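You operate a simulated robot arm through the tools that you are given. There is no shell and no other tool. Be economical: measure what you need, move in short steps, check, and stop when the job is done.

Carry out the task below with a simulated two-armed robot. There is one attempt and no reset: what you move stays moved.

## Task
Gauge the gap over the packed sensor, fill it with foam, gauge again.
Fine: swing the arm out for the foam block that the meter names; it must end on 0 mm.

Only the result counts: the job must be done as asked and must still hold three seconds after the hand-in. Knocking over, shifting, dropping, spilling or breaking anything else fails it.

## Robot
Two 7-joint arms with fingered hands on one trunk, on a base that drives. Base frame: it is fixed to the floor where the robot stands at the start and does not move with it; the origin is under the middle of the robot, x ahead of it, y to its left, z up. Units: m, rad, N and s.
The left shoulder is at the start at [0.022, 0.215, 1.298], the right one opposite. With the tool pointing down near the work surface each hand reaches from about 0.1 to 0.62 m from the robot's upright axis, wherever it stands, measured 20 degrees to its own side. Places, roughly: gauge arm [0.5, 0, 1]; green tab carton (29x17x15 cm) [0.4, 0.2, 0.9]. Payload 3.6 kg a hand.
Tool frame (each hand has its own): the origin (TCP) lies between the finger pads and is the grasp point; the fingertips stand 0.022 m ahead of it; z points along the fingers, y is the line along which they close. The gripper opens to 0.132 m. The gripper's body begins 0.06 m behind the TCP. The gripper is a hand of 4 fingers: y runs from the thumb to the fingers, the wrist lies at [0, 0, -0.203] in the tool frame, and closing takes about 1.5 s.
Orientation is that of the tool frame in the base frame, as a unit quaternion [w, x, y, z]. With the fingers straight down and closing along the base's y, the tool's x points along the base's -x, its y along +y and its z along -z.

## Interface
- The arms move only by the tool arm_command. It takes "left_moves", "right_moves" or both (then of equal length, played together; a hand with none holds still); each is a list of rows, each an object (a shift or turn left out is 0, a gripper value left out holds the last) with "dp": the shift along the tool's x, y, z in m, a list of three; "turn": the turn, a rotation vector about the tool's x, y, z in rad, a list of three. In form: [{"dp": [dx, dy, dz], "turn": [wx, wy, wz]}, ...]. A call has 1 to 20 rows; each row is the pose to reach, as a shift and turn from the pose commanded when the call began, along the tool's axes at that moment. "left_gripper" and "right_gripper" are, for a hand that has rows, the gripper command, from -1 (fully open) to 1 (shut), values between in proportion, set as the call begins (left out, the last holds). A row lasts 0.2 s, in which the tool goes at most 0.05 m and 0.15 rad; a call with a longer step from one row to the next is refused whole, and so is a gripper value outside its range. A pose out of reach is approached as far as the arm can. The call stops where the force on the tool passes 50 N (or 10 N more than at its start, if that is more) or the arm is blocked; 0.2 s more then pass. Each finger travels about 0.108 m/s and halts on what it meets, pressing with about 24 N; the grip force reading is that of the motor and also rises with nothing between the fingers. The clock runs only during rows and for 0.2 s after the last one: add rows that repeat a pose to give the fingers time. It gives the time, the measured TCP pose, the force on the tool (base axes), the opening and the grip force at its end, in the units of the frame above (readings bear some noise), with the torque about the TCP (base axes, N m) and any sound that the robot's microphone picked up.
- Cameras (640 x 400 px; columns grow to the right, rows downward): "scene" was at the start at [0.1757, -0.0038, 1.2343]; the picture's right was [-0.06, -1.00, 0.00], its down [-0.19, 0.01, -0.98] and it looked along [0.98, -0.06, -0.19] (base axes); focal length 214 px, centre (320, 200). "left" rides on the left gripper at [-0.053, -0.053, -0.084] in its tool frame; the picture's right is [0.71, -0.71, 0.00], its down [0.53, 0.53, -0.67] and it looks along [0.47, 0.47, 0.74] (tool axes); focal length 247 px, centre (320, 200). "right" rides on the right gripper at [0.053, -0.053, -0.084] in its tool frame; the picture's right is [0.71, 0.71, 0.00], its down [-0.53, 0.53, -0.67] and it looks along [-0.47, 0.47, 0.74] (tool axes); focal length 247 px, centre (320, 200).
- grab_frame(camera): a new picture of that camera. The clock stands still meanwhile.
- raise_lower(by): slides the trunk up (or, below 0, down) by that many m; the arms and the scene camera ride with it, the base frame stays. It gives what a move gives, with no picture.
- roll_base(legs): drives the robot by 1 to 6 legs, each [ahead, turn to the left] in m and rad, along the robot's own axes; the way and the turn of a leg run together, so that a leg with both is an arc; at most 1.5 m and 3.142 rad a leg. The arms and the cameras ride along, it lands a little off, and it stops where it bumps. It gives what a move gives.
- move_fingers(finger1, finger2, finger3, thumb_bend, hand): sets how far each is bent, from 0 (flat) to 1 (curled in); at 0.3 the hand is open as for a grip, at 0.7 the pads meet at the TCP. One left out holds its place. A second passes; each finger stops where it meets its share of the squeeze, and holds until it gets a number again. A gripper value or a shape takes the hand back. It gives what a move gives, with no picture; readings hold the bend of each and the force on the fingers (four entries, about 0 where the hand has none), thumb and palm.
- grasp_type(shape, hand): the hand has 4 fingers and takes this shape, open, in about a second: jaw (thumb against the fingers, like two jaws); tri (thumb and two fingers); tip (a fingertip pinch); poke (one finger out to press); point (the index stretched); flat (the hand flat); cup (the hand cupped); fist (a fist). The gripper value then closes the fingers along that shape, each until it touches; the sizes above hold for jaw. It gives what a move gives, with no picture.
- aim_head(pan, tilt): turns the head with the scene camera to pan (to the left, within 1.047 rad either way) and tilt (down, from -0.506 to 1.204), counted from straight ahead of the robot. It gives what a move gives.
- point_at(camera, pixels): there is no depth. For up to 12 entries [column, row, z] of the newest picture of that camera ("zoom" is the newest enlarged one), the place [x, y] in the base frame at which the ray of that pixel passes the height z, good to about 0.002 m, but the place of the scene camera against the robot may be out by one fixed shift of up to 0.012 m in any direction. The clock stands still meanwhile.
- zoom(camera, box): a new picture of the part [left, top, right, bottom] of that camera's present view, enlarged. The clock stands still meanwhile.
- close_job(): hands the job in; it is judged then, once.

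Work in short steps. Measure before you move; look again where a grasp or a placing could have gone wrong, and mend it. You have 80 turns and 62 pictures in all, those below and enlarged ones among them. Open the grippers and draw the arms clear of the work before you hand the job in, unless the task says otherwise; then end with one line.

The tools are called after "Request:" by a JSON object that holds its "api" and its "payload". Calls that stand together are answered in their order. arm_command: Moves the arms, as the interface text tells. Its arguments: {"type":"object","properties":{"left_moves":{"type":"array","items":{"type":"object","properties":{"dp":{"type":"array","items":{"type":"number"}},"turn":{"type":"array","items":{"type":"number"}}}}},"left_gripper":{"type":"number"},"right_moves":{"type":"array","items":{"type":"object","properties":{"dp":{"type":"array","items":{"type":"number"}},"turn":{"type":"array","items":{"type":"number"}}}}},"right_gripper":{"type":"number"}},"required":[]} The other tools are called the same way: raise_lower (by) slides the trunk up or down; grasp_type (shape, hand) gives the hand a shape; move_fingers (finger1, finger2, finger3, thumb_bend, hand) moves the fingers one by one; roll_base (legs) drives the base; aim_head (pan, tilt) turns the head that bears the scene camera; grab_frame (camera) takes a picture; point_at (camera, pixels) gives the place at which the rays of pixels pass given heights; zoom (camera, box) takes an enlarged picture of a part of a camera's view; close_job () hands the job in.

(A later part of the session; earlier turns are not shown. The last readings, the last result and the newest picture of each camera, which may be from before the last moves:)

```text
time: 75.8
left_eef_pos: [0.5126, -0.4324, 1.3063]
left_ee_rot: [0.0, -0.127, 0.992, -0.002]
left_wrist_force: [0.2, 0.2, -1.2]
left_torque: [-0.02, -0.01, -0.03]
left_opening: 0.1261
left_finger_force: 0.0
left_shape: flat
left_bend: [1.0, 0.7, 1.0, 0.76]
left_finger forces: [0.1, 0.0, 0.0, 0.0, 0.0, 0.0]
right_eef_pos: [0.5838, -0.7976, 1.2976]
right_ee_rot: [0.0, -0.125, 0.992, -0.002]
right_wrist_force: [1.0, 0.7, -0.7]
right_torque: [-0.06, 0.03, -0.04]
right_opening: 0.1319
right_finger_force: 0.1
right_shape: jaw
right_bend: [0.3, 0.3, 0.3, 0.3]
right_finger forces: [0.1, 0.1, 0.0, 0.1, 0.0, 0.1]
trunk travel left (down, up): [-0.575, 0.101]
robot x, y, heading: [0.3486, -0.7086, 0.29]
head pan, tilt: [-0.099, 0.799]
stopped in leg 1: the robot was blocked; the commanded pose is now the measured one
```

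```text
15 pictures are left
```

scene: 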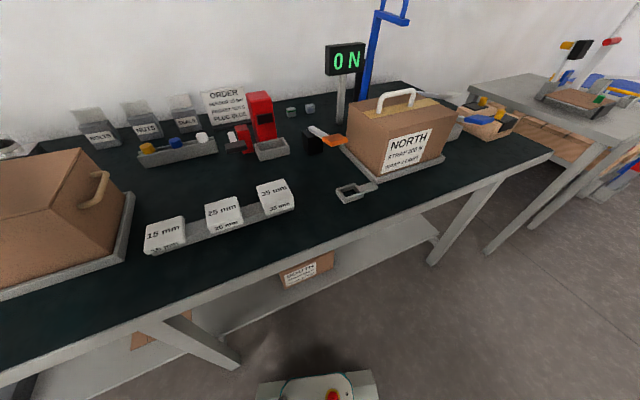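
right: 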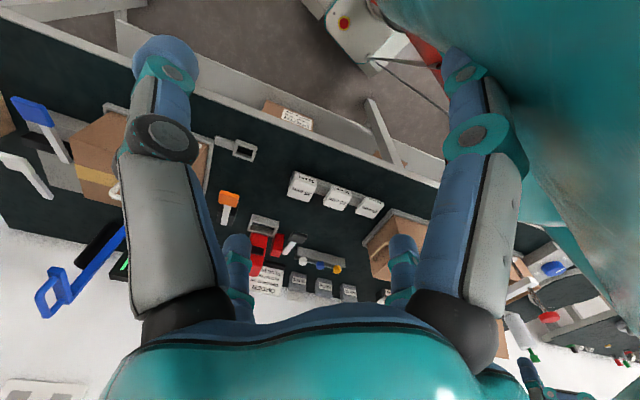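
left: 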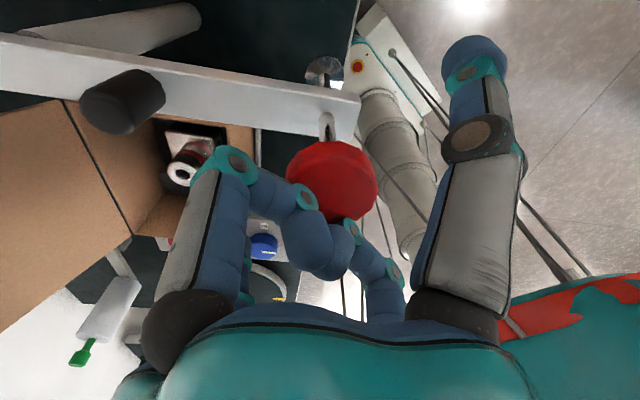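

The 35 mm block appears at right (303,184) and scene (274,195). I triangulate it.

Request:
{"api": "zoom", "payload": {"camera": "right", "box": [260, 150, 420, 250]}}

Request:
{"api": "point_at", "payload": {"camera": "scene", "pixels": [[274, 191, 0.86], [274, 191, 0.88], [293, 208, 0.86], [264, 216, 0.86], [240, 226, 0.86]]}}

Request:
{"api": "point_at", "payload": {"camera": "right", "pixels": [[301, 188, 0.86], [301, 188, 0.88], [335, 199, 0.86], [369, 209, 0.85]]}}

```text
4.00 times, centred on (340, 200) of right
```

zoom: 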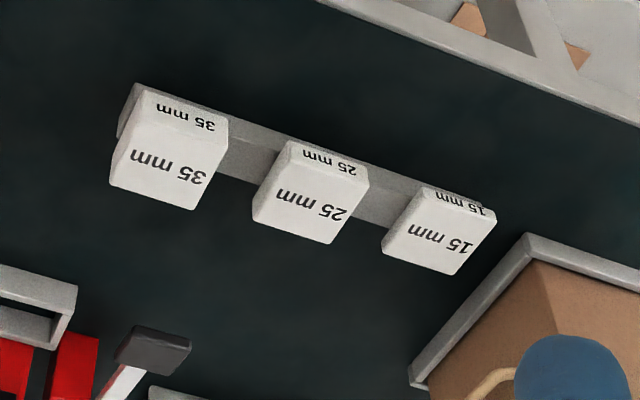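

```text
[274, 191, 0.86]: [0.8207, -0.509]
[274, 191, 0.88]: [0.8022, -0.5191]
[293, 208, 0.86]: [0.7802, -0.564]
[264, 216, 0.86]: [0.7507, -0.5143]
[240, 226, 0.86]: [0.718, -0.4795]
```

```text
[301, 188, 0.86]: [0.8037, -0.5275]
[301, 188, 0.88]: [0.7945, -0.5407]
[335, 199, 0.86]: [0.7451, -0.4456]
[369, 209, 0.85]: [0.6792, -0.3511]
```

I take the top-face corners of the 35 mm block in the zoom for centre and orientation.

Request:
{"api": "point_at", "payload": {"camera": "zoom", "pixels": [[166, 168, 0.865], [166, 168, 0.88], [130, 130, 0.87], [224, 148, 0.87], [194, 210, 0.87], [110, 184, 0.87], [313, 203, 0.86], [440, 240, 0.85]]}}

```text
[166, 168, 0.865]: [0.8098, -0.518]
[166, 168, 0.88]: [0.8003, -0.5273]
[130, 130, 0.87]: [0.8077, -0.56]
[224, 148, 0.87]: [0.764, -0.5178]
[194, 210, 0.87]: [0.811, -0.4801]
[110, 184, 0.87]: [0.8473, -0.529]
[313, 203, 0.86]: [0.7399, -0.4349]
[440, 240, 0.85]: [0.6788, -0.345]
```

The 35 mm block is centred at ≈(0.807,-0.521), top z≈0.87, ~6 cm square, aligned to the table. I move the right hand above it, turned by 0.39 rad so it closes along the table direction, opened to ~0.10.

Request:
{"api": "arm_command", "payload": {"right_moves": [{"dp": [-0.035, 0.026, 0], "turn": [0, 0, -0.13]}, {"dp": [-0.07, 0.052, 0], "turn": [0, 0, -0.26]}, {"dp": [-0.105, 0.078, 0.02], "turn": [0, 0, -0.39]}, {"dp": [-0.14, 0.104, 0.05], "turn": [0, 0, -0.39]}, {"dp": [-0.17, 0.127, 0.08], "turn": [0, 0, -0.39]}, {"dp": [-0.2, 0.149, 0.11], "turn": [0, 0, -0.39]}, {"dp": [-0.23, 0.172, 0.14], "turn": [0, 0, -0.39]}, {"dp": [-0.26, 0.194, 0.17], "turn": [0, 0, -0.39]}, {"dp": [-0.2848, 0.2128, 0.2], "turn": [0, 0, -0.39]}, {"dp": [-0.2848, 0.2128, 0.245], "turn": [0, 0, -0.39]}, {"dp": [-0.2848, 0.2128, 0.29], "turn": [0, 0, -0.39]}, {"dp": [-0.2848, 0.2128, 0.29], "turn": [0, 0, -0.39]}], "right_gripper": -0.5}}

Request:
{"api": "grab_frame", "payload": {"camera": "right"}}

```text
refused: row 4 steps farther than a row can; nothing moved
```

```text
13 pictures are left
```

right: 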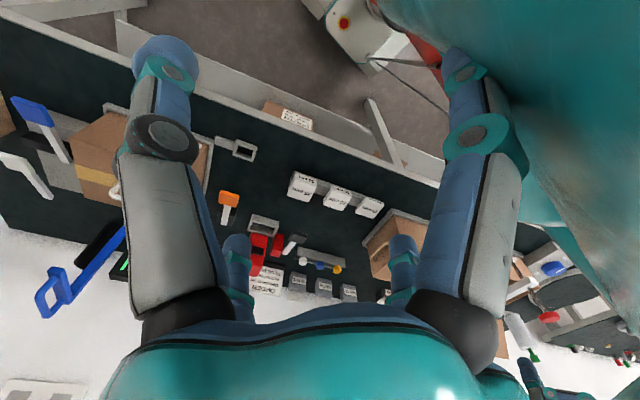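

The call was refused for a long step; I repeat with smaller steps (no picture until it succeeds).

Request:
{"api": "arm_command", "payload": {"right_moves": [{"dp": [-0.03, 0.022, 0], "turn": [0, 0, -0.13]}, {"dp": [-0.06, 0.045, 0], "turn": [0, 0, -0.26]}, {"dp": [-0.09, 0.067, 0], "turn": [0, 0, -0.39]}, {"dp": [-0.12, 0.09, 0.02], "turn": [0, 0, -0.39]}, {"dp": [-0.15, 0.112, 0.04], "turn": [0, 0, -0.39]}, {"dp": [-0.18, 0.134, 0.06], "turn": [0, 0, -0.39]}, {"dp": [-0.21, 0.157, 0.08], "turn": [0, 0, -0.39]}, {"dp": [-0.24, 0.179, 0.1], "turn": [0, 0, -0.39]}, {"dp": [-0.27, 0.202, 0.12], "turn": [0, 0, -0.39]}, {"dp": [-0.2848, 0.2128, 0.16], "turn": [0, 0, -0.39]}, {"dp": [-0.2848, 0.2128, 0.205], "turn": [0, 0, -0.39]}, {"dp": [-0.2848, 0.2128, 0.25], "turn": [0, 0, -0.39]}, {"dp": [-0.2848, 0.2128, 0.29], "turn": [0, 0, -0.39]}, {"dp": [-0.2848, 0.2128, 0.29], "turn": [0, 0, -0.39]}], "right_gripper": -0.5}}

```text
time: 78.8
left_eef_pos: [0.5142, -0.4348, 1.3073]
left_ee_rot: [0.0, -0.128, 0.992, 0.0]
left_wrist_force: [0.2, -0.1, 0.0]
left_torque: [-0.04, 0.01, 0.0]
left_opening: 0.1259
left_finger_force: 0.0
left_shape: flat
left_bend: [1.0, 0.7, 1.0, 0.76]
left_finger forces: [0.0, 0.0, 0.0, 0.1, 0.0, 0.0]
right_eef_pos: [0.807, -0.5263, 1.0035]
right_ee_rot: [0.0, -0.314, 0.949, 0.0]
right_wrist_force: [-0.1, -0.2, 0.6]
right_torque: [-0.04, 0.01, 0.01]
right_opening: 0.0993
right_finger_force: 0.0
right_shape: jaw
right_bend: [0.26, 0.26, 0.26, 0.56]
right_finger forces: [0.0, 0.1, 0.0, 0.1, 0.0, 0.1]
trunk travel left (down, up): [-0.575, 0.101]
robot x, y, heading: [0.3461, -0.7138, 0.284]
head pan, tilt: [-0.099, 0.799]
```

Right hand is at (0.807,-0.526,1.0035), opening 0.099. I look down with its camera.

Request:
{"api": "grab_frame", "payload": {"camera": "right"}}

```text
12 pictures are left
```

right: 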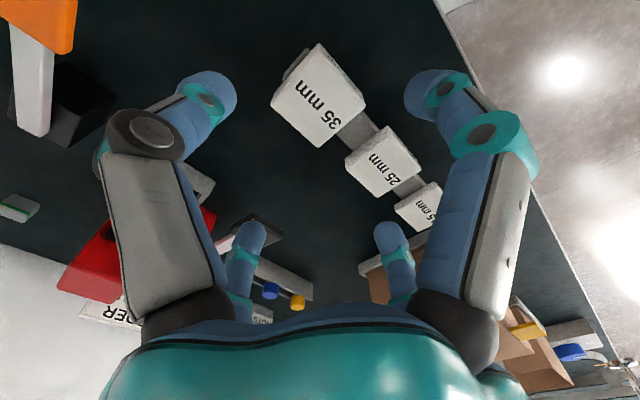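

Block edges run at 45° in the picture, i.e. aligned with the tool. I compute the top-face centre.

Request:
{"api": "point_at", "payload": {"camera": "right", "pixels": [[318, 95, 0.865], [318, 95, 0.87], [318, 95, 0.875], [318, 43, 0.87], [366, 98, 0.87], [319, 147, 0.87], [270, 97, 0.87]]}}

```text
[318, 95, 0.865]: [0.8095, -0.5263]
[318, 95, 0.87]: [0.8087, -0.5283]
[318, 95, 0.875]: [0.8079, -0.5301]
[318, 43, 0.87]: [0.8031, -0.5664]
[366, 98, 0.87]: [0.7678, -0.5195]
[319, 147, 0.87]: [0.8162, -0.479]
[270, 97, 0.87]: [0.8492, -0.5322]
```

Block centre ≈(0.809,-0.5245), directly under the TCP. I descend to TCP z≈0.866 and close.

Request:
{"api": "arm_command", "payload": {"right_moves": [{"dp": [0, 0.001, 0.045]}, {"dp": [0, 0.001, 0.09]}, {"dp": [0, 0.001, 0.12]}, {"dp": [0, 0.001, 0.137]}, {"dp": [0, 0.001, 0.137]}]}}

Request:
{"api": "arm_command", "payload": {"right_moves": [{}, {}, {}, {}, {}, {}, {}, {}], "right_gripper": 0.6}}

```text
time: 80.2
left_eef_pos: [0.5126, -0.4365, 1.307]
left_ee_rot: [0.001, -0.127, 0.992, 0.001]
left_wrist_force: [-0.2, 0.5, 0.8]
left_torque: [-0.05, 0.01, 0.0]
left_opening: 0.1263
left_finger_force: 0.1
left_shape: flat
left_bend: [1.0, 0.7, 1.0, 0.76]
left_finger forces: [0.1, 0.0, 0.0, 0.1, 0.0, 0.0]
right_eef_pos: [0.8488, -0.5577, 0.8808]
right_ee_rot: [0.012, -0.279, 0.96, -0.006]
right_wrist_force: [-2.3, -0.1, 8.8]
right_torque: [0.42, 0.37, 0.12]
right_opening: 0.1
right_finger_force: 0.1
right_shape: jaw
right_bend: [0.26, 0.19, 0.26, 0.56]
right_finger forces: [0.0, 8.6, 0.0, 0.1, 0.1, 0.0]
right hand out of reach, approached as far as the arm can: row 4, 5
trunk travel left (down, up): [-0.575, 0.101]
robot x, y, heading: [0.3481, -0.7131, 0.289]
head pan, tilt: [-0.099, 0.799]
stopped in row 5 (right hand): the arm was blocked; the commanded pose is now the measured one
```

```text
time: 82.0
left_eef_pos: [0.5097, -0.4357, 1.308]
left_ee_rot: [0.003, -0.129, 0.992, 0.0]
left_wrist_force: [-0.3, -0.6, -0.7]
left_torque: [0.05, -0.02, 0.02]
left_opening: 0.126
left_finger_force: 0.1
left_shape: flat
left_bend: [1.0, 0.7, 1.0, 0.76]
left_finger forces: [0.1, 0.0, 0.0, 0.1, 0.1, 0.0]
right_eef_pos: [0.8458, -0.5563, 0.8833]
right_ee_rot: [0.015, -0.278, 0.96, -0.006]
right_wrist_force: [-5.7, 9.1, 33.8]
right_torque: [1.85, 1.29, 0.01]
right_opening: 0.0406
right_finger_force: 0.0
right_shape: jaw
right_bend: [0.77, 0.3, 0.77, 0.7]
right_finger forces: [0.1, 33.6, 0.0, 0.0, 0.0, 0.1]
trunk travel left (down, up): [-0.575, 0.101]
robot x, y, heading: [0.347, -0.7113, 0.289]
head pan, tilt: [-0.099, 0.799]
```

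The arm ran out of reach low down and slid off to (0.846,-0.556), with a finger pressing on something. I open and lift straight up at once, then look.

Request:
{"api": "arm_command", "payload": {"right_moves": [{"dp": [0, 0, -0.005]}, {"dp": [0, 0, -0.01]}, {"dp": [0, 0, -0.015]}, {"dp": [0, 0, -0.02]}, {"dp": [0, 0, -0.03]}, {"dp": [0, 0, -0.05]}, {"dp": [0, 0, -0.08]}, {"dp": [0, 0, -0.11]}], "right_gripper": -0.5}}

Request:
{"api": "grab_frame", "payload": {"camera": "right"}}

```text
time: 83.8
left_eef_pos: [0.5137, -0.4362, 1.3077]
left_ee_rot: [0.001, -0.127, 0.992, 0.0]
left_wrist_force: [0.0, 0.2, -0.1]
left_torque: [-0.04, -0.01, -0.01]
left_opening: 0.126
left_finger_force: 0.1
left_shape: flat
left_bend: [1.0, 0.7, 1.0, 0.76]
left_finger forces: [0.0, 0.0, 0.0, 0.0, 0.0, 0.0]
right_eef_pos: [0.8414, -0.5543, 0.9905]
right_ee_rot: [0.012, -0.284, 0.959, -0.006]
right_wrist_force: [0.7, 0.1, 0.1]
right_torque: [0.0, -0.02, -0.02]
right_opening: 0.0988
right_finger_force: 0.1
right_shape: jaw
right_bend: [0.26, 0.26, 0.26, 0.56]
right_finger forces: [0.0, 0.1, 0.0, 0.0, 0.0, 0.0]
trunk travel left (down, up): [-0.575, 0.101]
robot x, y, heading: [0.349, -0.7128, 0.289]
head pan, tilt: [-0.099, 0.799]
```

```text
11 pictures are left
```

right: 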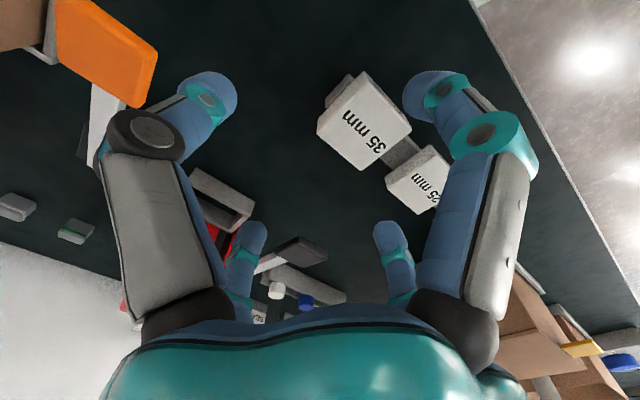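

The blocks look undisturbed (the finger had only pressed the block's top). I correct the pose above the block, raise the hand, then lower the trunk 0.2 m for more reach.

Request:
{"api": "arm_command", "payload": {"right_moves": [{"dp": [0.003, 0.011, -0.03], "turn": [-0.019, 0.019, -0.063]}, {"dp": [0.006, 0.022, -0.06], "turn": [-0.019, 0.019, -0.063]}, {"dp": [0.009, 0.033, -0.095], "turn": [-0.019, 0.019, -0.063]}, {"dp": [0.011, 0.0427, -0.13], "turn": [-0.019, 0.019, -0.063]}, {"dp": [0.011, 0.0427, -0.15], "turn": [-0.019, 0.019, -0.063]}, {"dp": [0.011, 0.0427, -0.15], "turn": [-0.019, 0.019, -0.063]}]}}

Request:
{"api": "raise_lower", "payload": {"by": -0.18}}

```text
time: 85.2
left_eef_pos: [0.513, -0.4351, 1.3072]
left_ee_rot: [0.0, -0.126, 0.992, 0.0]
left_wrist_force: [-0.7, 0.2, -0.2]
left_torque: [-0.01, 0.0, -0.01]
left_opening: 0.1261
left_finger_force: 0.0
left_shape: flat
left_bend: [1.0, 0.7, 1.0, 0.76]
left_finger forces: [0.1, 0.0, 0.0, 0.1, 0.0, 0.2]
right_eef_pos: [0.8059, -0.5218, 1.1421]
right_ee_rot: [0.0, -0.312, 0.95, 0.001]
right_wrist_force: [0.5, 0.4, -0.1]
right_torque: [0.02, -0.03, 0.0]
right_opening: 0.0985
right_finger_force: 0.0
right_shape: jaw
right_bend: [0.26, 0.26, 0.26, 0.56]
right_finger forces: [0.0, 0.1, 0.0, 0.0, 0.0, 0.0]
trunk travel left (down, up): [-0.575, 0.101]
robot x, y, heading: [0.3526, -0.712, 0.289]
head pan, tilt: [-0.099, 0.799]
```

```text
time: 87.2
left_eef_pos: [0.5123, -0.4364, 1.1272]
left_ee_rot: [0.0, -0.127, 0.992, 0.001]
left_wrist_force: [0.4, 0.8, -0.5]
left_torque: [0.0, 0.0, -0.02]
left_opening: 0.1263
left_finger_force: 0.0
left_shape: flat
left_bend: [1.0, 0.7, 1.0, 0.76]
left_finger forces: [0.1, 0.0, 0.0, 0.0, 0.0, 0.1]
right_eef_pos: [0.8072, -0.5239, 0.9601]
right_ee_rot: [-0.001, -0.312, 0.95, 0.001]
right_wrist_force: [0.1, 0.8, 0.4]
right_torque: [0.01, 0.04, 0.02]
right_opening: 0.0987
right_finger_force: 0.1
right_shape: jaw
right_bend: [0.26, 0.26, 0.26, 0.56]
right_finger forces: [0.1, 0.0, 0.0, 0.0, 0.1, 0.0]
trunk travel left (down, up): [-0.395, 0.281]
robot x, y, heading: [0.3529, -0.7109, 0.286]
head pan, tilt: [-0.099, 0.799]
```

The hand is at (0.807,-0.524,0.960), well aligned. I check the block once more before descending.

Request:
{"api": "grab_frame", "payload": {"camera": "right"}}

```text
10 pictures are left
```

right: 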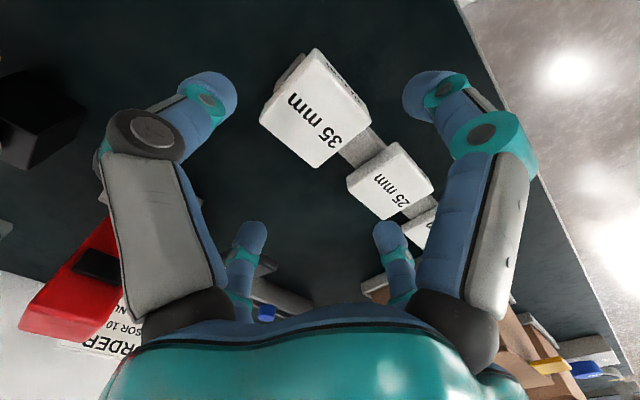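

I compute the block's top centre from (316,108).

Request:
{"api": "point_at", "payload": {"camera": "right", "pixels": [[316, 108, 0.87], [316, 108, 0.865], [316, 49, 0.87], [372, 110, 0.87], [319, 167, 0.87], [260, 120, 0.87]]}}

```text
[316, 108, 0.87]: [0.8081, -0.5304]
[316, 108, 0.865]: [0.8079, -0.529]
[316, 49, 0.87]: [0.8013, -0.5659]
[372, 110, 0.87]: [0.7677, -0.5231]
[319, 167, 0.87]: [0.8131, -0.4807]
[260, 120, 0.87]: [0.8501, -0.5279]
```

Centre ≈(0.808,-0.524), aligned. I descend 0.094 m and check the reading before closing.

Request:
{"api": "arm_command", "payload": {"right_moves": [{"dp": [0, 0, 0.035]}, {"dp": [0, 0, 0.065]}, {"dp": [0, 0, 0.085]}, {"dp": [0, 0, 0.094]}, {"dp": [0, 0, 0.094]}]}}

```text
time: 88.4
left_eef_pos: [0.514, -0.437, 1.128]
left_ee_rot: [0.0, -0.128, 0.992, 0.0]
left_wrist_force: [-0.1, 0.0, 0.6]
left_torque: [0.04, -0.01, 0.0]
left_opening: 0.126
left_finger_force: 0.0
left_shape: flat
left_bend: [1.0, 0.7, 1.0, 0.76]
left_finger forces: [0.0, 0.0, 0.1, 0.0, 0.0, 0.0]
right_eef_pos: [0.806, -0.5229, 0.866]
right_ee_rot: [0.0, -0.313, 0.95, 0.001]
right_wrist_force: [0.6, 0.0, -0.7]
right_torque: [0.0, -0.02, -0.01]
right_opening: 0.0985
right_finger_force: 0.1
right_shape: jaw
right_bend: [0.26, 0.26, 0.26, 0.56]
right_finger forces: [0.0, 0.1, 0.1, 0.0, 0.0, 0.0]
trunk travel left (down, up): [-0.395, 0.281]
robot x, y, heading: [0.3488, -0.7176, 0.287]
head pan, tilt: [-0.099, 0.799]
```

Reached (0.806,-0.523,0.866) with no contact. I close on the block.

Request:
{"api": "arm_command", "payload": {"right_moves": [{}, {}, {}, {}, {}, {}, {}], "right_gripper": 0.4}}

```text
time: 90.0
left_eef_pos: [0.5129, -0.4365, 1.128]
left_ee_rot: [0.001, -0.127, 0.992, 0.0]
left_wrist_force: [0.6, -0.2, -0.2]
left_torque: [-0.01, -0.01, 0.01]
left_opening: 0.1264
left_finger_force: 0.1
left_shape: flat
left_bend: [1.0, 0.7, 1.0, 0.76]
left_finger forces: [0.1, 0.1, 0.0, 0.0, 0.0, 0.0]
right_eef_pos: [0.8047, -0.5226, 0.8656]
right_ee_rot: [0.0, -0.312, 0.95, 0.001]
right_wrist_force: [-0.1, 0.8, 0.0]
right_torque: [0.01, -0.03, 0.02]
right_opening: 0.0581
right_finger_force: 24.5
right_shape: jaw
right_bend: [0.39, 0.39, 0.39, 0.7]
right_finger forces: [21.5, 21.7, 21.6, 0.0, 22.2, 0.0]
trunk travel left (down, up): [-0.395, 0.281]
robot x, y, heading: [0.3479, -0.711, 0.293]
head pan, tilt: [-0.099, 0.799]
```

Gripped: opening 0.058, 22 N on all fingers. I lift using the trunk, then draw the hand up and in toward the robot.

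Request:
{"api": "raise_lower", "payload": {"by": 0.18}}

Request:
{"api": "arm_command", "payload": {"right_moves": [{"dp": [0, 0, -0.04]}, {"dp": [0, 0, -0.08]}, {"dp": [0, 0, -0.12]}, {"dp": [0, 0, -0.16]}, {"dp": [0, 0, -0.2]}, {"dp": [0.04, -0.02, -0.22]}, {"dp": [0.08, -0.04, -0.23]}, {"dp": [0.12, -0.06, -0.23]}, {"dp": [0.16, -0.08, -0.23]}, {"dp": [0.2, -0.1, -0.23]}, {"dp": [0.22, -0.12, -0.23]}]}}

Request:
{"api": "grab_frame", "payload": {"camera": "right"}}

```text
time: 92.0
left_eef_pos: [0.5136, -0.4369, 1.3069]
left_ee_rot: [-0.001, -0.127, 0.992, 0.0]
left_wrist_force: [-0.6, -0.3, -0.6]
left_torque: [0.03, 0.03, 0.0]
left_opening: 0.1261
left_finger_force: 0.1
left_shape: flat
left_bend: [1.0, 0.7, 1.0, 0.76]
left_finger forces: [0.1, 0.1, 0.0, 0.0, 0.1, 0.0]
right_eef_pos: [0.8052, -0.5215, 1.045]
right_ee_rot: [-0.001, -0.313, 0.95, 0.001]
right_wrist_force: [0.4, -0.4, 0.0]
right_torque: [-0.03, 0.01, -0.01]
right_opening: 0.0576
right_finger_force: 24.5
right_shape: jaw
right_bend: [0.39, 0.39, 0.39, 0.7]
right_finger forces: [21.6, 21.6, 21.7, 0.0, 22.2, 0.0]
trunk travel left (down, up): [-0.575, 0.101]
robot x, y, heading: [0.3458, -0.7104, 0.288]
head pan, tilt: [-0.099, 0.799]
```

```text
time: 94.4
left_eef_pos: [0.513, -0.4366, 1.3077]
left_ee_rot: [0.0, -0.127, 0.992, 0.0]
left_wrist_force: [-1.1, -1.0, 0.7]
left_torque: [0.03, -0.01, -0.01]
left_opening: 0.126
left_finger_force: 0.0
left_shape: flat
left_bend: [1.0, 0.7, 1.0, 0.76]
left_finger forces: [0.1, 0.0, 0.0, 0.1, 0.0, 0.0]
right_eef_pos: [0.7019, -0.7506, 1.2735]
right_ee_rot: [-0.001, -0.314, 0.949, 0.001]
right_wrist_force: [0.5, 0.2, -0.6]
right_torque: [-0.03, 0.03, -0.01]
right_opening: 0.0578
right_finger_force: 23.9
right_shape: jaw
right_bend: [0.39, 0.39, 0.39, 0.7]
right_finger forces: [21.6, 21.8, 21.7, 0.0, 22.1, 0.1]
trunk travel left (down, up): [-0.575, 0.101]
robot x, y, heading: [0.3483, -0.7098, 0.285]
head pan, tilt: [-0.099, 0.799]
```

```text
9 pictures are left
```

right: 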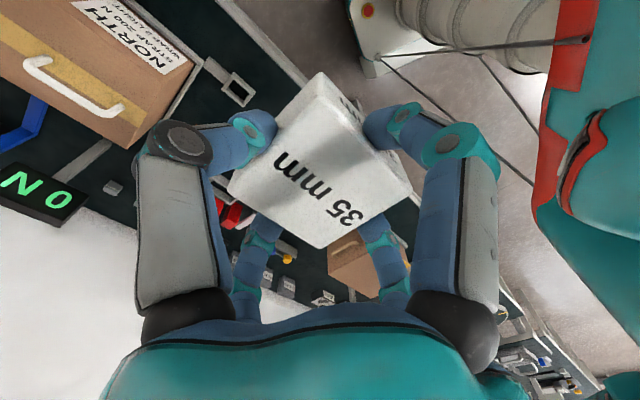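

The block is held squarely, its top about 1 cm beyond the TCP. I now drive back: first turn right to heading -0.91 and reverse 0.86 m.

Request:
{"api": "roll_base", "payload": {"legs": [[0, -1.195]]}}

```text
time: 97.8
left_eef_pos: [0.6698, -0.7553, 1.308]
left_ee_rot: [0.001, 0.428, 0.904, 0.001]
left_wrist_force: [-0.6, -0.6, -0.2]
left_torque: [0.03, -0.05, 0.01]
left_opening: 0.126
left_finger_force: 0.0
left_shape: flat
left_bend: [1.0, 0.7, 1.0, 0.76]
left_finger forces: [0.0, 0.1, 0.0, 0.0, 0.0, 0.1]
right_eef_pos: [0.4639, -1.0574, 1.2734]
right_ee_rot: [0.002, 0.249, 0.968, 0.002]
right_wrist_force: [-0.5, -0.5, -1.3]
right_torque: [0.05, 0.03, 0.02]
right_opening: 0.0574
right_finger_force: 24.0
right_shape: jaw
right_bend: [0.39, 0.39, 0.39, 0.7]
right_finger forces: [21.3, 21.9, 21.7, 0.0, 22.4, 0.0]
trunk travel left (down, up): [-0.575, 0.101]
robot x, y, heading: [0.3894, -0.6794, -0.874]
head pan, tilt: [-0.099, 0.799]
stopped in leg 1: the robot was blocked; the commanded pose is now the measured one
```

Heading -0.874 at (0.389,-0.679): reversing drifts slightly outward from the table, which is fine. I reverse 0.86 m.

Request:
{"api": "roll_base", "payload": {"legs": [[-0.86, 0]]}}

Request:
{"api": "roll_base", "payload": {"legs": [[0, 0.874]]}}

```text
time: 102.3
left_eef_pos: [0.1153, -0.09, 1.3092]
left_ee_rot: [0.001, 0.421, 0.907, -0.001]
left_wrist_force: [-0.3, 0.4, 0.0]
left_torque: [0.0, 0.04, 0.01]
left_opening: 0.1261
left_finger_force: 0.1
left_shape: flat
left_bend: [1.0, 0.7, 1.0, 0.76]
left_finger forces: [0.1, 0.0, 0.0, 0.0, 0.1, 0.2]
right_eef_pos: [-0.0886, -0.3949, 1.2759]
right_ee_rot: [0.0, 0.242, 0.97, 0.0]
right_wrist_force: [-0.1, -0.5, -0.1]
right_torque: [0.0, 0.0, 0.02]
right_opening: 0.0575
right_finger_force: 24.0
right_shape: jaw
right_bend: [0.39, 0.39, 0.39, 0.7]
right_finger forces: [21.4, 21.8, 21.8, 0.1, 22.4, 0.0]
trunk travel left (down, up): [-0.575, 0.101]
robot x, y, heading: [-0.1734, -0.0268, -0.854]
head pan, tilt: [-0.099, 0.799]
```

```text
time: 105.0
left_eef_pos: [0.0638, 0.1498, 1.3094]
left_ee_rot: [0.001, -0.003, 1.0, 0.0]
left_wrist_force: [0.0, 0.7, -0.8]
left_torque: [0.0, 0.03, 0.01]
left_opening: 0.126
left_finger_force: 0.1
left_shape: flat
left_bend: [1.0, 0.7, 1.0, 0.76]
left_finger forces: [0.0, 0.1, 0.0, 0.1, 0.0, 0.1]
right_eef_pos: [0.168, -0.1996, 1.2757]
right_ee_rot: [0.0, -0.192, 0.981, 0.0]
right_wrist_force: [1.2, -0.4, 0.6]
right_torque: [0.01, -0.02, 0.0]
right_opening: 0.0574
right_finger_force: 24.0
right_shape: jaw
right_bend: [0.4, 0.39, 0.39, 0.7]
right_finger forces: [21.3, 21.8, 21.7, 0.0, 22.3, 0.0]
trunk travel left (down, up): [-0.575, 0.101]
robot x, y, heading: [-0.1626, -0.0617, 0.021]
head pan, tilt: [-0.099, 0.799]
```

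Now at (-0.163,-0.062,0.02). I turn left 0.3 rad and drive ahead 0.17 m toward the origin so the sensor lies nearly straight ahead.

Request:
{"api": "roll_base", "payload": {"legs": [[0, 0.3], [0.17, 0]]}}

Request:
{"api": "aim_head", "payload": {"pan": 0.15, "tilt": 0.75}}

Request:
{"api": "grab_frame", "payload": {"camera": "scene"}}

```text
time: 107.5
left_eef_pos: [0.1548, 0.2637, 1.3102]
left_ee_rot: [0.001, -0.152, 0.988, 0.0]
left_wrist_force: [0.1, 0.3, -0.4]
left_torque: [-0.02, 0.01, -0.05]
left_opening: 0.1262
left_finger_force: 0.1
left_shape: flat
left_bend: [1.0, 0.7, 1.0, 0.76]
left_finger forces: [0.0, 0.1, 0.1, 0.1, 0.1, 0.1]
right_eef_pos: [0.3572, -0.0398, 1.2762]
right_ee_rot: [0.0, -0.336, 0.942, 0.0]
right_wrist_force: [-0.1, 0.1, -0.7]
right_torque: [0.0, 0.05, -0.02]
right_opening: 0.0577
right_finger_force: 24.1
right_shape: jaw
right_bend: [0.4, 0.39, 0.39, 0.7]
right_finger forces: [21.3, 21.6, 21.9, 0.1, 22.3, 0.0]
trunk travel left (down, up): [-0.575, 0.101]
robot x, y, heading: [-0.0021, -0.0122, 0.319]
head pan, tilt: [-0.099, 0.799]
```

```text
time: 108.3
left_eef_pos: [0.1522, 0.263, 1.3098]
left_ee_rot: [0.002, -0.152, 0.988, 0.001]
left_wrist_force: [-0.1, 0.0, 0.0]
left_torque: [-0.03, -0.03, 0.0]
left_opening: 0.1261
left_finger_force: 0.1
left_shape: flat
left_bend: [1.0, 0.7, 1.0, 0.76]
left_finger forces: [0.0, 0.1, 0.0, 0.0, 0.0, 0.0]
right_eef_pos: [0.3555, -0.0424, 1.2767]
right_ee_rot: [0.001, -0.337, 0.942, 0.001]
right_wrist_force: [-0.7, 0.6, 0.1]
right_torque: [-0.02, 0.0, 0.01]
right_opening: 0.0577
right_finger_force: 23.5
right_shape: jaw
right_bend: [0.4, 0.39, 0.39, 0.7]
right_finger forces: [21.3, 21.7, 21.9, 0.0, 22.3, 0.0]
trunk travel left (down, up): [-0.575, 0.101]
robot x, y, heading: [-0.0028, -0.0137, 0.309]
head pan, tilt: [0.15, 0.75]
```

```text
8 pictures are left
```

scene: 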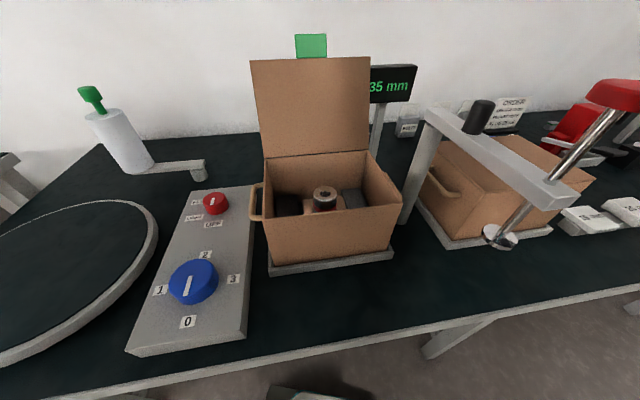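

The view is clear: the gauge arm is out, and the carton straight ahead. I carry the block over the sensor (0.421,0.174), then down to TCP z≈1.06.

Request:
{"api": "arm_command", "payload": {"right_moves": [{"dp": [-0.037, 0.025, 0]}, {"dp": [-0.075, 0.05, 0]}, {"dp": [-0.112, 0.075, 0]}, {"dp": [-0.15, 0.1, 0]}, {"dp": [-0.1867, 0.1255, 0]}, {"dp": [-0.1867, 0.1255, 0.045]}, {"dp": [-0.1867, 0.1255, 0.09]}, {"dp": [-0.1867, 0.1255, 0.135]}, {"dp": [-0.1867, 0.1255, 0.18]}, {"dp": [-0.1867, 0.1255, 0.215]}, {"dp": [-0.1867, 0.1255, 0.215]}]}}

Request:
{"api": "grab_frame", "payload": {"camera": "scene"}}

```text
time: 110.7
left_eef_pos: [0.154, 0.263, 1.3097]
left_ee_rot: [0.002, -0.153, 0.988, 0.0]
left_wrist_force: [-0.6, -0.8, 0.1]
left_torque: [0.03, 0.02, -0.01]
left_opening: 0.1261
left_finger_force: 0.0
left_shape: flat
left_bend: [1.0, 0.7, 1.0, 0.76]
left_finger forces: [0.1, 0.0, 0.1, 0.0, 0.0, 0.1]
right_eef_pos: [0.4207, 0.1776, 1.0635]
right_ee_rot: [0.001, -0.336, 0.942, 0.0]
right_wrist_force: [-0.1, -1.2, -0.3]
right_torque: [0.0, -0.03, 0.0]
right_opening: 0.0574
right_finger_force: 24.4
right_shape: jaw
right_bend: [0.4, 0.39, 0.39, 0.7]
right_finger forces: [21.1, 21.6, 21.8, 0.0, 22.2, 0.0]
trunk travel left (down, up): [-0.575, 0.101]
robot x, y, heading: [-0.0031, -0.0148, 0.315]
head pan, tilt: [0.15, 0.75]
```

```text
7 pictures are left
```

scene: 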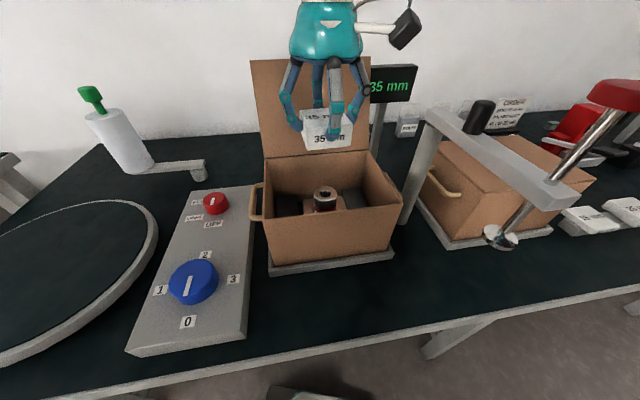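

Block (327,128) is in column with the sensor (324,192). I compare their places in depth with the same camera.

Request:
{"api": "point_at", "payload": {"camera": "scene", "pixels": [[327, 146, 1.019], [327, 112, 1.054], [324, 191, 0.907], [324, 191, 0.917], [303, 149, 1.019], [354, 146, 1.019]]}}

```text
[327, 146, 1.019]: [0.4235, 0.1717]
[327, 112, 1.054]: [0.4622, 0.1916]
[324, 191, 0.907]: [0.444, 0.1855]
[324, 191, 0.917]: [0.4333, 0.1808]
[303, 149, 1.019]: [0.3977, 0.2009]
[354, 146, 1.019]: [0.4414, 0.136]
```

Block and sensor agree within ~5 mm. I descend to TCP z≈0.985, then in small steps watching for contact.

Request:
{"api": "arm_command", "payload": {"right_moves": [{"dp": [0.002, -0.002, 0.03]}, {"dp": [0.002, -0.002, 0.06]}, {"dp": [0.002, -0.002, 0.078]}, {"dp": [0.002, -0.002, 0.078]}]}}

Request:
{"api": "arm_command", "payload": {"right_moves": [{"dp": [0, 0, 0.003]}, {"dp": [0, 0, 0.006]}, {"dp": [0, 0, 0.009]}, {"dp": [0, 0, 0.012]}, {"dp": [0, 0, 0.015]}]}}

```text
time: 111.7
left_eef_pos: [0.1544, 0.2628, 1.3093]
left_ee_rot: [0.001, -0.152, 0.988, 0.0]
left_wrist_force: [0.5, 0.3, 0.3]
left_torque: [-0.02, -0.04, 0.01]
left_opening: 0.1261
left_finger_force: 0.0
left_shape: flat
left_bend: [1.0, 0.7, 1.0, 0.76]
left_finger forces: [0.0, 0.0, 0.0, 0.0, 0.0, 0.1]
right_eef_pos: [0.4194, 0.1721, 0.9848]
right_ee_rot: [0.001, -0.336, 0.942, 0.0]
right_wrist_force: [-0.9, 0.1, 0.5]
right_torque: [-0.01, 0.02, 0.01]
right_opening: 0.0576
right_finger_force: 24.1
right_shape: jaw
right_bend: [0.4, 0.39, 0.39, 0.7]
right_finger forces: [21.2, 21.7, 21.8, 0.1, 22.0, 0.1]
trunk travel left (down, up): [-0.575, 0.101]
robot x, y, heading: [-0.0016, -0.0123, 0.314]
head pan, tilt: [0.15, 0.75]
```

```text
time: 112.9
left_eef_pos: [0.1533, 0.2624, 1.3095]
left_ee_rot: [0.001, -0.152, 0.988, 0.001]
left_wrist_force: [-0.1, 0.0, -0.8]
left_torque: [0.03, -0.01, 0.0]
left_opening: 0.1261
left_finger_force: 0.1
left_shape: flat
left_bend: [1.0, 0.7, 1.0, 0.76]
left_finger forces: [0.0, 0.1, 0.1, 0.0, 0.0, 0.0]
right_eef_pos: [0.4202, 0.1725, 0.9684]
right_ee_rot: [0.0, -0.336, 0.942, 0.0]
right_wrist_force: [0.7, 0.8, 0.3]
right_torque: [-0.02, 0.0, -0.02]
right_opening: 0.0573
right_finger_force: 24.4
right_shape: jaw
right_bend: [0.4, 0.39, 0.39, 0.7]
right_finger forces: [21.2, 21.7, 21.8, 0.0, 22.1, 0.0]
trunk travel left (down, up): [-0.575, 0.101]
robot x, y, heading: [-0.0017, -0.0141, 0.316]
head pan, tilt: [0.15, 0.75]
```

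No contact yet at TCP z=0.968. I continue in 2 mm steps.

Request:
{"api": "arm_command", "payload": {"right_moves": [{"dp": [0, 0, 0.002]}, {"dp": [0, 0, 0.004]}, {"dp": [0, 0, 0.006]}, {"dp": [0, 0, 0.008]}, {"dp": [0, 0, 0.01]}, {"dp": [0, 0, 0.012]}]}}

```text
time: 114.3
left_eef_pos: [0.1531, 0.2634, 1.3097]
left_ee_rot: [0.001, -0.152, 0.988, -0.001]
left_wrist_force: [-0.4, -0.9, 0.4]
left_torque: [0.04, -0.02, -0.01]
left_opening: 0.1257
left_finger_force: 0.1
left_shape: flat
left_bend: [1.0, 0.7, 1.0, 0.76]
left_finger forces: [0.1, 0.0, 0.1, 0.0, 0.0, 0.0]
right_eef_pos: [0.4222, 0.1705, 0.9568]
right_ee_rot: [0.001, -0.337, 0.942, 0.0]
right_wrist_force: [0.1, -0.4, -0.4]
right_torque: [-0.03, -0.01, 0.01]
right_opening: 0.0576
right_finger_force: 23.7
right_shape: jaw
right_bend: [0.4, 0.39, 0.39, 0.7]
right_finger forces: [21.2, 21.8, 21.8, 0.0, 22.1, 0.0]
trunk travel left (down, up): [-0.575, 0.101]
robot x, y, heading: [-0.0025, -0.0143, 0.312]
head pan, tilt: [0.15, 0.75]
```

Still free at 0.957. I look with a zoom to judge the remaining height.

Request:
{"api": "zoom", "payload": {"camera": "scene", "box": [240, 90, 420, 280]}}

```text
2.11 times, centred on (330, 185) of scene
```

zoom: 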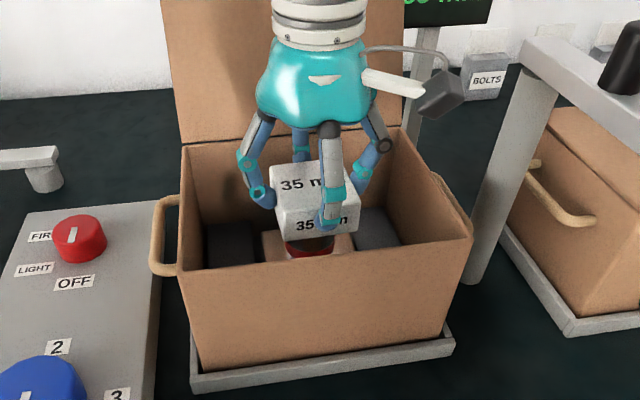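

The block is just above the sensor. I continue down in short calls.

Request:
{"api": "arm_command", "payload": {"right_moves": [{"dp": [0, 0, 0.0015]}, {"dp": [0, 0, 0.003]}, {"dp": [0, 0, 0.0045]}, {"dp": [0, 0, 0.006]}]}}

```text
time: 115.3
left_eef_pos: [0.1543, 0.2623, 1.3095]
left_ee_rot: [0.001, -0.152, 0.988, -0.001]
left_wrist_force: [-1.3, 0.3, -0.3]
left_torque: [0.01, 0.0, 0.02]
left_opening: 0.1259
left_finger_force: 0.1
left_shape: flat
left_bend: [1.0, 0.7, 1.0, 0.76]
left_finger forces: [0.0, 0.0, 0.0, 0.1, 0.0, 0.0]
right_eef_pos: [0.4212, 0.1707, 0.9507]
right_ee_rot: [0.001, -0.336, 0.942, 0.001]
right_wrist_force: [0.2, 0.2, 0.1]
right_torque: [0.01, 0.01, 0.03]
right_opening: 0.0575
right_finger_force: 24.2
right_shape: jaw
right_bend: [0.4, 0.39, 0.39, 0.7]
right_finger forces: [21.1, 21.6, 21.9, 0.1, 22.1, 0.1]
trunk travel left (down, up): [-0.575, 0.101]
robot x, y, heading: [-0.0017, -0.0137, 0.311]
head pan, tilt: [0.15, 0.75]
```

Still free at 0.951. Another 5 mm.

Request:
{"api": "arm_command", "payload": {"right_moves": [{"dp": [0, 0, 0.0015]}, {"dp": [0, 0, 0.003]}, {"dp": [0, 0, 0.0045]}, {"dp": [0, 0, 0.005]}]}}

```text
time: 116.3
left_eef_pos: [0.152, 0.2616, 1.3099]
left_ee_rot: [0.002, -0.152, 0.988, 0.0]
left_wrist_force: [-0.2, 0.1, 0.3]
left_torque: [-0.01, -0.02, 0.03]
left_opening: 0.1261
left_finger_force: 0.1
left_shape: flat
left_bend: [1.0, 0.7, 1.0, 0.76]
left_finger forces: [0.0, 0.1, 0.0, 0.0, 0.0, 0.1]
right_eef_pos: [0.422, 0.1716, 0.9482]
right_ee_rot: [0.003, -0.335, 0.942, 0.001]
right_wrist_force: [2.0, -2.1, 20.3]
right_torque: [-0.18, -0.02, 0.01]
right_opening: 0.0579
right_finger_force: 23.9
right_shape: jaw
right_bend: [0.4, 0.39, 0.39, 0.7]
right_finger forces: [24.1, 23.6, 23.4, 0.0, 25.2, 0.1]
trunk travel left (down, up): [-0.575, 0.101]
robot x, y, heading: [-0.0059, -0.0117, 0.307]
head pan, tilt: [0.15, 0.75]
```

Contact at TCP z≈0.948 (20 N): the block sits on the sensor. I ease up 2 mm, open partly to ~0.09, and lift out.

Request:
{"api": "arm_command", "payload": {"right_moves": [{"dp": [0, 0, -0.002]}, {"dp": [0, 0, -0.002]}]}}

Request:
{"api": "arm_command", "payload": {"right_moves": [{}, {}, {}, {}, {}, {}], "right_gripper": -0.35}}

Request:
{"api": "zoom", "payload": {"camera": "scene", "box": [240, 90, 420, 280]}}

```text
time: 116.9
left_eef_pos: [0.1531, 0.2633, 1.3098]
left_ee_rot: [0.002, -0.151, 0.988, 0.001]
left_wrist_force: [-0.1, 0.5, -0.1]
left_torque: [0.02, 0.02, 0.01]
left_opening: 0.1263
left_finger_force: 0.0
left_shape: flat
left_bend: [1.0, 0.7, 1.0, 0.76]
left_finger forces: [0.0, 0.1, 0.1, 0.0, 0.1, 0.0]
right_eef_pos: [0.422, 0.1701, 0.9478]
right_ee_rot: [0.001, -0.336, 0.942, 0.0]
right_wrist_force: [1.5, -0.4, 16.7]
right_torque: [-0.1, -0.05, -0.04]
right_opening: 0.0576
right_finger_force: 23.9
right_shape: jaw
right_bend: [0.4, 0.39, 0.39, 0.7]
right_finger forces: [23.7, 23.8, 23.9, 0.0, 24.8, 0.0]
trunk travel left (down, up): [-0.575, 0.101]
robot x, y, heading: [-0.0026, -0.0125, 0.317]
head pan, tilt: [0.15, 0.75]
```

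```text
time: 118.3
left_eef_pos: [0.155, 0.2631, 1.3091]
left_ee_rot: [0.001, -0.153, 0.988, 0.001]
left_wrist_force: [-0.9, -0.4, -0.4]
left_torque: [0.01, 0.03, -0.04]
left_opening: 0.1261
left_finger_force: 0.1
left_shape: flat
left_bend: [1.0, 0.7, 1.0, 0.76]
left_finger forces: [0.1, 0.0, 0.0, 0.1, 0.0, 0.1]
right_eef_pos: [0.4217, 0.1714, 0.9469]
right_ee_rot: [0.0, -0.336, 0.942, -0.001]
right_wrist_force: [0.3, -1.3, -0.1]
right_torque: [-0.01, 0.02, -0.01]
right_opening: 0.0888
right_finger_force: 0.1
right_shape: jaw
right_bend: [0.29, 0.29, 0.29, 0.69]
right_finger forces: [0.0, 0.0, 0.1, 0.0, 0.0, 0.1]
trunk travel left (down, up): [-0.575, 0.101]
robot x, y, heading: [-0.0041, -0.0154, 0.311]
head pan, tilt: [0.15, 0.75]
```

```text
2.11 times, centred on (330, 185) of scene
```

zoom: 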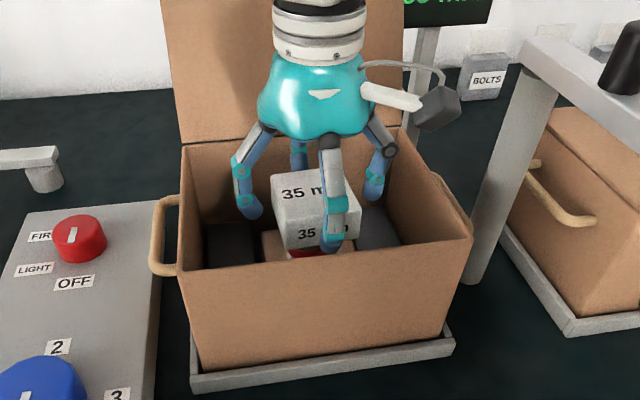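

The block rests on the sensor and all finger forces read zero. I lift the right hand straight up, slowly at first.

Request:
{"api": "arm_command", "payload": {"right_moves": [{"dp": [0, 0, -0.005]}, {"dp": [0, 0, -0.01]}, {"dp": [0, 0, -0.02]}, {"dp": [0, 0, -0.03]}, {"dp": [0, 0, -0.05]}, {"dp": [0, 0, -0.08]}, {"dp": [0, 0, -0.12]}, {"dp": [0, 0, -0.16]}, {"dp": [0, 0, -0.2]}, {"dp": [0, 0, -0.24]}, {"dp": [0, 0, -0.28]}, {"dp": [0, 0, -0.32]}, {"dp": [0, 0, -0.34]}]}}

Request:
{"api": "arm_command", "payload": {"right_moves": [{"dp": [0.04, -0.02, 0]}, {"dp": [0.08, -0.04, 0]}, {"dp": [0.12, -0.06, 0]}, {"dp": [0.15, -0.09, 0]}, {"dp": [0.18, -0.12, 0]}, {"dp": [0.2, -0.16, 0]}, {"dp": [0.22, -0.2, 0]}, {"dp": [0.23, -0.24, 0]}, {"dp": [0.23, -0.28, 0]}, {"dp": [0.23, -0.3, 0]}]}}

Request:
{"api": "grab_frame", "payload": {"camera": "scene"}}

```text
time: 121.1
left_eef_pos: [0.1533, 0.2626, 1.3106]
left_ee_rot: [0.0, -0.152, 0.988, 0.0]
left_wrist_force: [0.9, -0.6, 0.5]
left_torque: [0.0, 0.0, -0.03]
left_opening: 0.1262
left_finger_force: 0.1
left_shape: flat
left_bend: [1.0, 0.7, 1.0, 0.76]
left_finger forces: [0.0, 0.0, 0.1, 0.0, 0.0, 0.1]
right_eef_pos: [0.4225, 0.1699, 1.2887]
right_ee_rot: [0.0, -0.336, 0.942, 0.0]
right_wrist_force: [-0.3, -0.5, -0.3]
right_torque: [-0.02, -0.01, -0.05]
right_opening: 0.0889
right_finger_force: 0.1
right_shape: jaw
right_bend: [0.29, 0.29, 0.29, 0.69]
right_finger forces: [0.1, 0.1, 0.1, 0.1, 0.0, 0.0]
trunk travel left (down, up): [-0.575, 0.101]
robot x, y, heading: [-0.0018, -0.0159, 0.309]
head pan, tilt: [0.15, 0.75]
```

```text
time: 123.3
left_eef_pos: [0.1543, 0.2612, 1.3105]
left_ee_rot: [0.002, -0.152, 0.988, 0.0]
left_wrist_force: [-0.1, -0.7, -0.2]
left_torque: [0.02, -0.02, 0.01]
left_opening: 0.1261
left_finger_force: 0.0
left_shape: flat
left_bend: [1.0, 0.7, 1.0, 0.76]
left_finger forces: [0.0, 0.1, 0.0, 0.1, 0.0, 0.1]
right_eef_pos: [0.4357, -0.2061, 1.2861]
right_ee_rot: [0.001, -0.336, 0.942, 0.001]
right_wrist_force: [-0.2, 0.2, 0.5]
right_torque: [-0.01, 0.0, 0.0]
right_opening: 0.0889
right_finger_force: 0.0
right_shape: jaw
right_bend: [0.29, 0.29, 0.29, 0.69]
right_finger forces: [0.0, 0.1, 0.0, 0.1, 0.0, 0.1]
trunk travel left (down, up): [-0.575, 0.101]
robot x, y, heading: [-0.0016, -0.012, 0.309]
head pan, tilt: [0.15, 0.75]
```

```text
4 pictures are left
```

scene: 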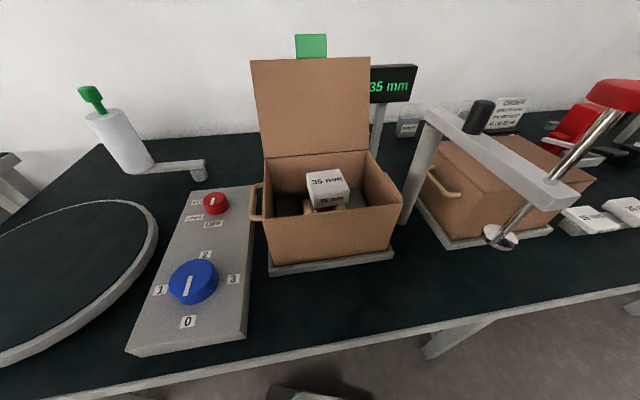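

The block sits centred on the sensor. The meter still shows the old 35 mm. I locate the knob for the right hand, using the known camera offset (sensor read ≈(+0.02,+0.01) high).

Request:
{"api": "point_at", "payload": {"camera": "scene", "pixels": [[620, 92, 1.135], [502, 237, 0.968], [502, 243, 0.96], [555, 190, 1.04]]}}

```text
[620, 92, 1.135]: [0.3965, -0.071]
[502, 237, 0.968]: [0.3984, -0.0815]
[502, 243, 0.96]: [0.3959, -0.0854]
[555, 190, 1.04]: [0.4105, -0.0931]
```

Knob ≈(0.386,-0.077). I bring the opened right hand above it and check with its camera.

Request:
{"api": "arm_command", "payload": {"right_moves": [{"dp": [-0.012, 0.035, 0.009]}, {"dp": [-0.023, 0.068, 0.018]}, {"dp": [-0.034, 0.1, 0.027]}, {"dp": [-0.0436, 0.1314, 0.036]}, {"dp": [-0.0436, 0.1314, 0.036]}, {"dp": [-0.0436, 0.1314, 0.036]}], "right_gripper": -1}}

Request:
{"api": "grab_frame", "payload": {"camera": "right"}}

```text
time: 124.7
left_eef_pos: [0.1538, 0.2627, 1.3093]
left_ee_rot: [0.001, -0.153, 0.988, 0.0]
left_wrist_force: [-0.1, -0.4, -0.1]
left_torque: [-0.01, -0.03, -0.02]
left_opening: 0.1262
left_finger_force: 0.2
left_shape: flat
left_bend: [1.0, 0.7, 1.0, 0.76]
left_finger forces: [0.0, 0.0, 0.0, 0.0, 0.1, 0.1]
right_eef_pos: [0.3833, -0.0775, 1.252]
right_ee_rot: [-0.001, -0.337, 0.941, 0.0]
right_wrist_force: [-1.0, 0.7, -0.2]
right_torque: [-0.07, 0.04, -0.01]
right_opening: 0.1319
right_finger_force: 0.0
right_shape: jaw
right_bend: [0.3, 0.3, 0.3, 0.3]
right_finger forces: [0.1, 0.1, 0.0, 0.0, 0.0, 0.1]
trunk travel left (down, up): [-0.575, 0.101]
robot x, y, heading: [-0.001, -0.0126, 0.312]
head pan, tilt: [0.15, 0.75]
```

```text
3 pictures are left
```

right: 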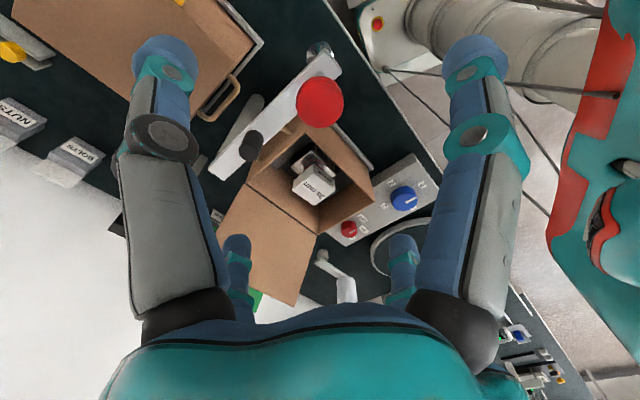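

The knob is at (320,101); I compute its place and, if aligned, descend and cage the shaft.

Request:
{"api": "point_at", "payload": {"camera": "right", "pixels": [[320, 101, 1.12], [320, 101, 1.13]]}}

```text
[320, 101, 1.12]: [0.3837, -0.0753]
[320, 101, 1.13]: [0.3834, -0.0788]
```

Aligned at (0.3836,-0.077). I descend to z≈1.121 and close to cage the shaft.

Request:
{"api": "arm_command", "payload": {"right_moves": [{"dp": [0, 0, 0.04]}, {"dp": [0, 0, 0.08]}, {"dp": [0, 0, 0.115]}, {"dp": [0, 0, 0.131]}, {"dp": [0, 0, 0.131]}]}}

Request:
{"api": "arm_command", "payload": {"right_moves": [{}, {}, {}, {}, {}, {}, {}, {}, {}, {}], "right_gripper": 0.8}}

```text
time: 125.9
left_eef_pos: [0.1533, 0.2615, 1.3102]
left_ee_rot: [0.001, -0.153, 0.988, 0.0]
left_wrist_force: [-0.3, 0.4, -0.1]
left_torque: [0.01, -0.01, -0.01]
left_opening: 0.1262
left_finger_force: 0.0
left_shape: flat
left_bend: [1.0, 0.7, 1.0, 0.76]
left_finger forces: [0.1, 0.1, 0.0, 0.0, 0.1, 0.0]
right_eef_pos: [0.3835, -0.0752, 1.1213]
right_ee_rot: [0.0, -0.337, 0.942, 0.0]
right_wrist_force: [0.3, 0.5, 0.3]
right_torque: [-0.03, 0.0, 0.0]
right_opening: 0.1318
right_finger_force: 0.1
right_shape: jaw
right_bend: [0.3, 0.3, 0.3, 0.3]
right_finger forces: [0.1, 0.0, 0.0, 0.0, 0.0, 0.0]
trunk travel left (down, up): [-0.575, 0.101]
robot x, y, heading: [-0.0074, -0.0124, 0.313]
head pan, tilt: [0.15, 0.75]
```

```text
time: 128.1
left_eef_pos: [0.1543, 0.2622, 1.3102]
left_ee_rot: [0.001, -0.153, 0.988, 0.0]
left_wrist_force: [-0.2, 1.5, -0.3]
left_torque: [0.01, -0.02, -0.02]
left_opening: 0.1261
left_finger_force: 0.0
left_shape: flat
left_bend: [1.0, 0.7, 1.0, 0.76]
left_finger forces: [0.0, 0.0, 0.0, 0.0, 0.1, 0.0]
right_eef_pos: [0.3843, -0.076, 1.1213]
right_ee_rot: [0.001, -0.336, 0.942, 0.0]
right_wrist_force: [0.3, -0.4, -0.2]
right_torque: [0.02, 0.0, -0.01]
right_opening: 0.0136
right_finger_force: 0.1
right_shape: jaw
right_bend: [0.74, 0.74, 0.74, 0.7]
right_finger forces: [0.0, 0.0, 0.0, 0.1, 1.0, 0.0]
trunk travel left (down, up): [-0.575, 0.101]
robot x, y, heading: [-0.0015, -0.0163, 0.312]
head pan, tilt: [0.15, 0.75]
```

Same caging as before (opening 0.0136). I swing along the arc back over the carton.

Request:
{"api": "arm_command", "payload": {"right_moves": [{"dp": [-0.0083, 0.0317, 0]}, {"dp": [-0.02, 0.063, 0]}, {"dp": [-0.037, 0.0917, 0]}, {"dp": [-0.0537, 0.1118, 0]}, {"dp": [-0.0733, 0.1299, 0]}, {"dp": [-0.0953, 0.145, 0]}, {"dp": [-0.1191, 0.157, 0]}, {"dp": [-0.1445, 0.1655, 0]}, {"dp": [-0.1673, 0.17, 0]}, {"dp": [-0.178, 0.171, 0]}, {"dp": [-0.1873, 0.1716, 0]}, {"dp": [-0.1873, 0.1716, 0]}]}}

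```text
time: 130.7
left_eef_pos: [0.1535, 0.2624, 1.31]
left_ee_rot: [0.001, -0.153, 0.988, -0.001]
left_wrist_force: [0.7, 0.1, -0.3]
left_torque: [-0.01, -0.01, -0.01]
left_opening: 0.1261
left_finger_force: 0.0
left_shape: flat
left_bend: [1.0, 0.7, 1.0, 0.76]
left_finger forces: [0.1, 0.0, 0.0, 0.1, 0.0, 0.0]
right_eef_pos: [0.4215, 0.1736, 1.1199]
right_ee_rot: [0.0, -0.336, 0.942, -0.001]
right_wrist_force: [0.6, -2.8, -0.2]
right_torque: [0.01, 0.04, -0.02]
right_opening: 0.0134
right_finger_force: 0.1
right_shape: jaw
right_bend: [0.74, 0.74, 0.74, 0.7]
right_finger forces: [0.0, 0.1, 0.3, 0.0, 2.4, 0.0]
trunk travel left (down, up): [-0.575, 0.101]
robot x, y, heading: [-0.0056, -0.0132, 0.316]
head pan, tilt: [0.15, 0.75]
```

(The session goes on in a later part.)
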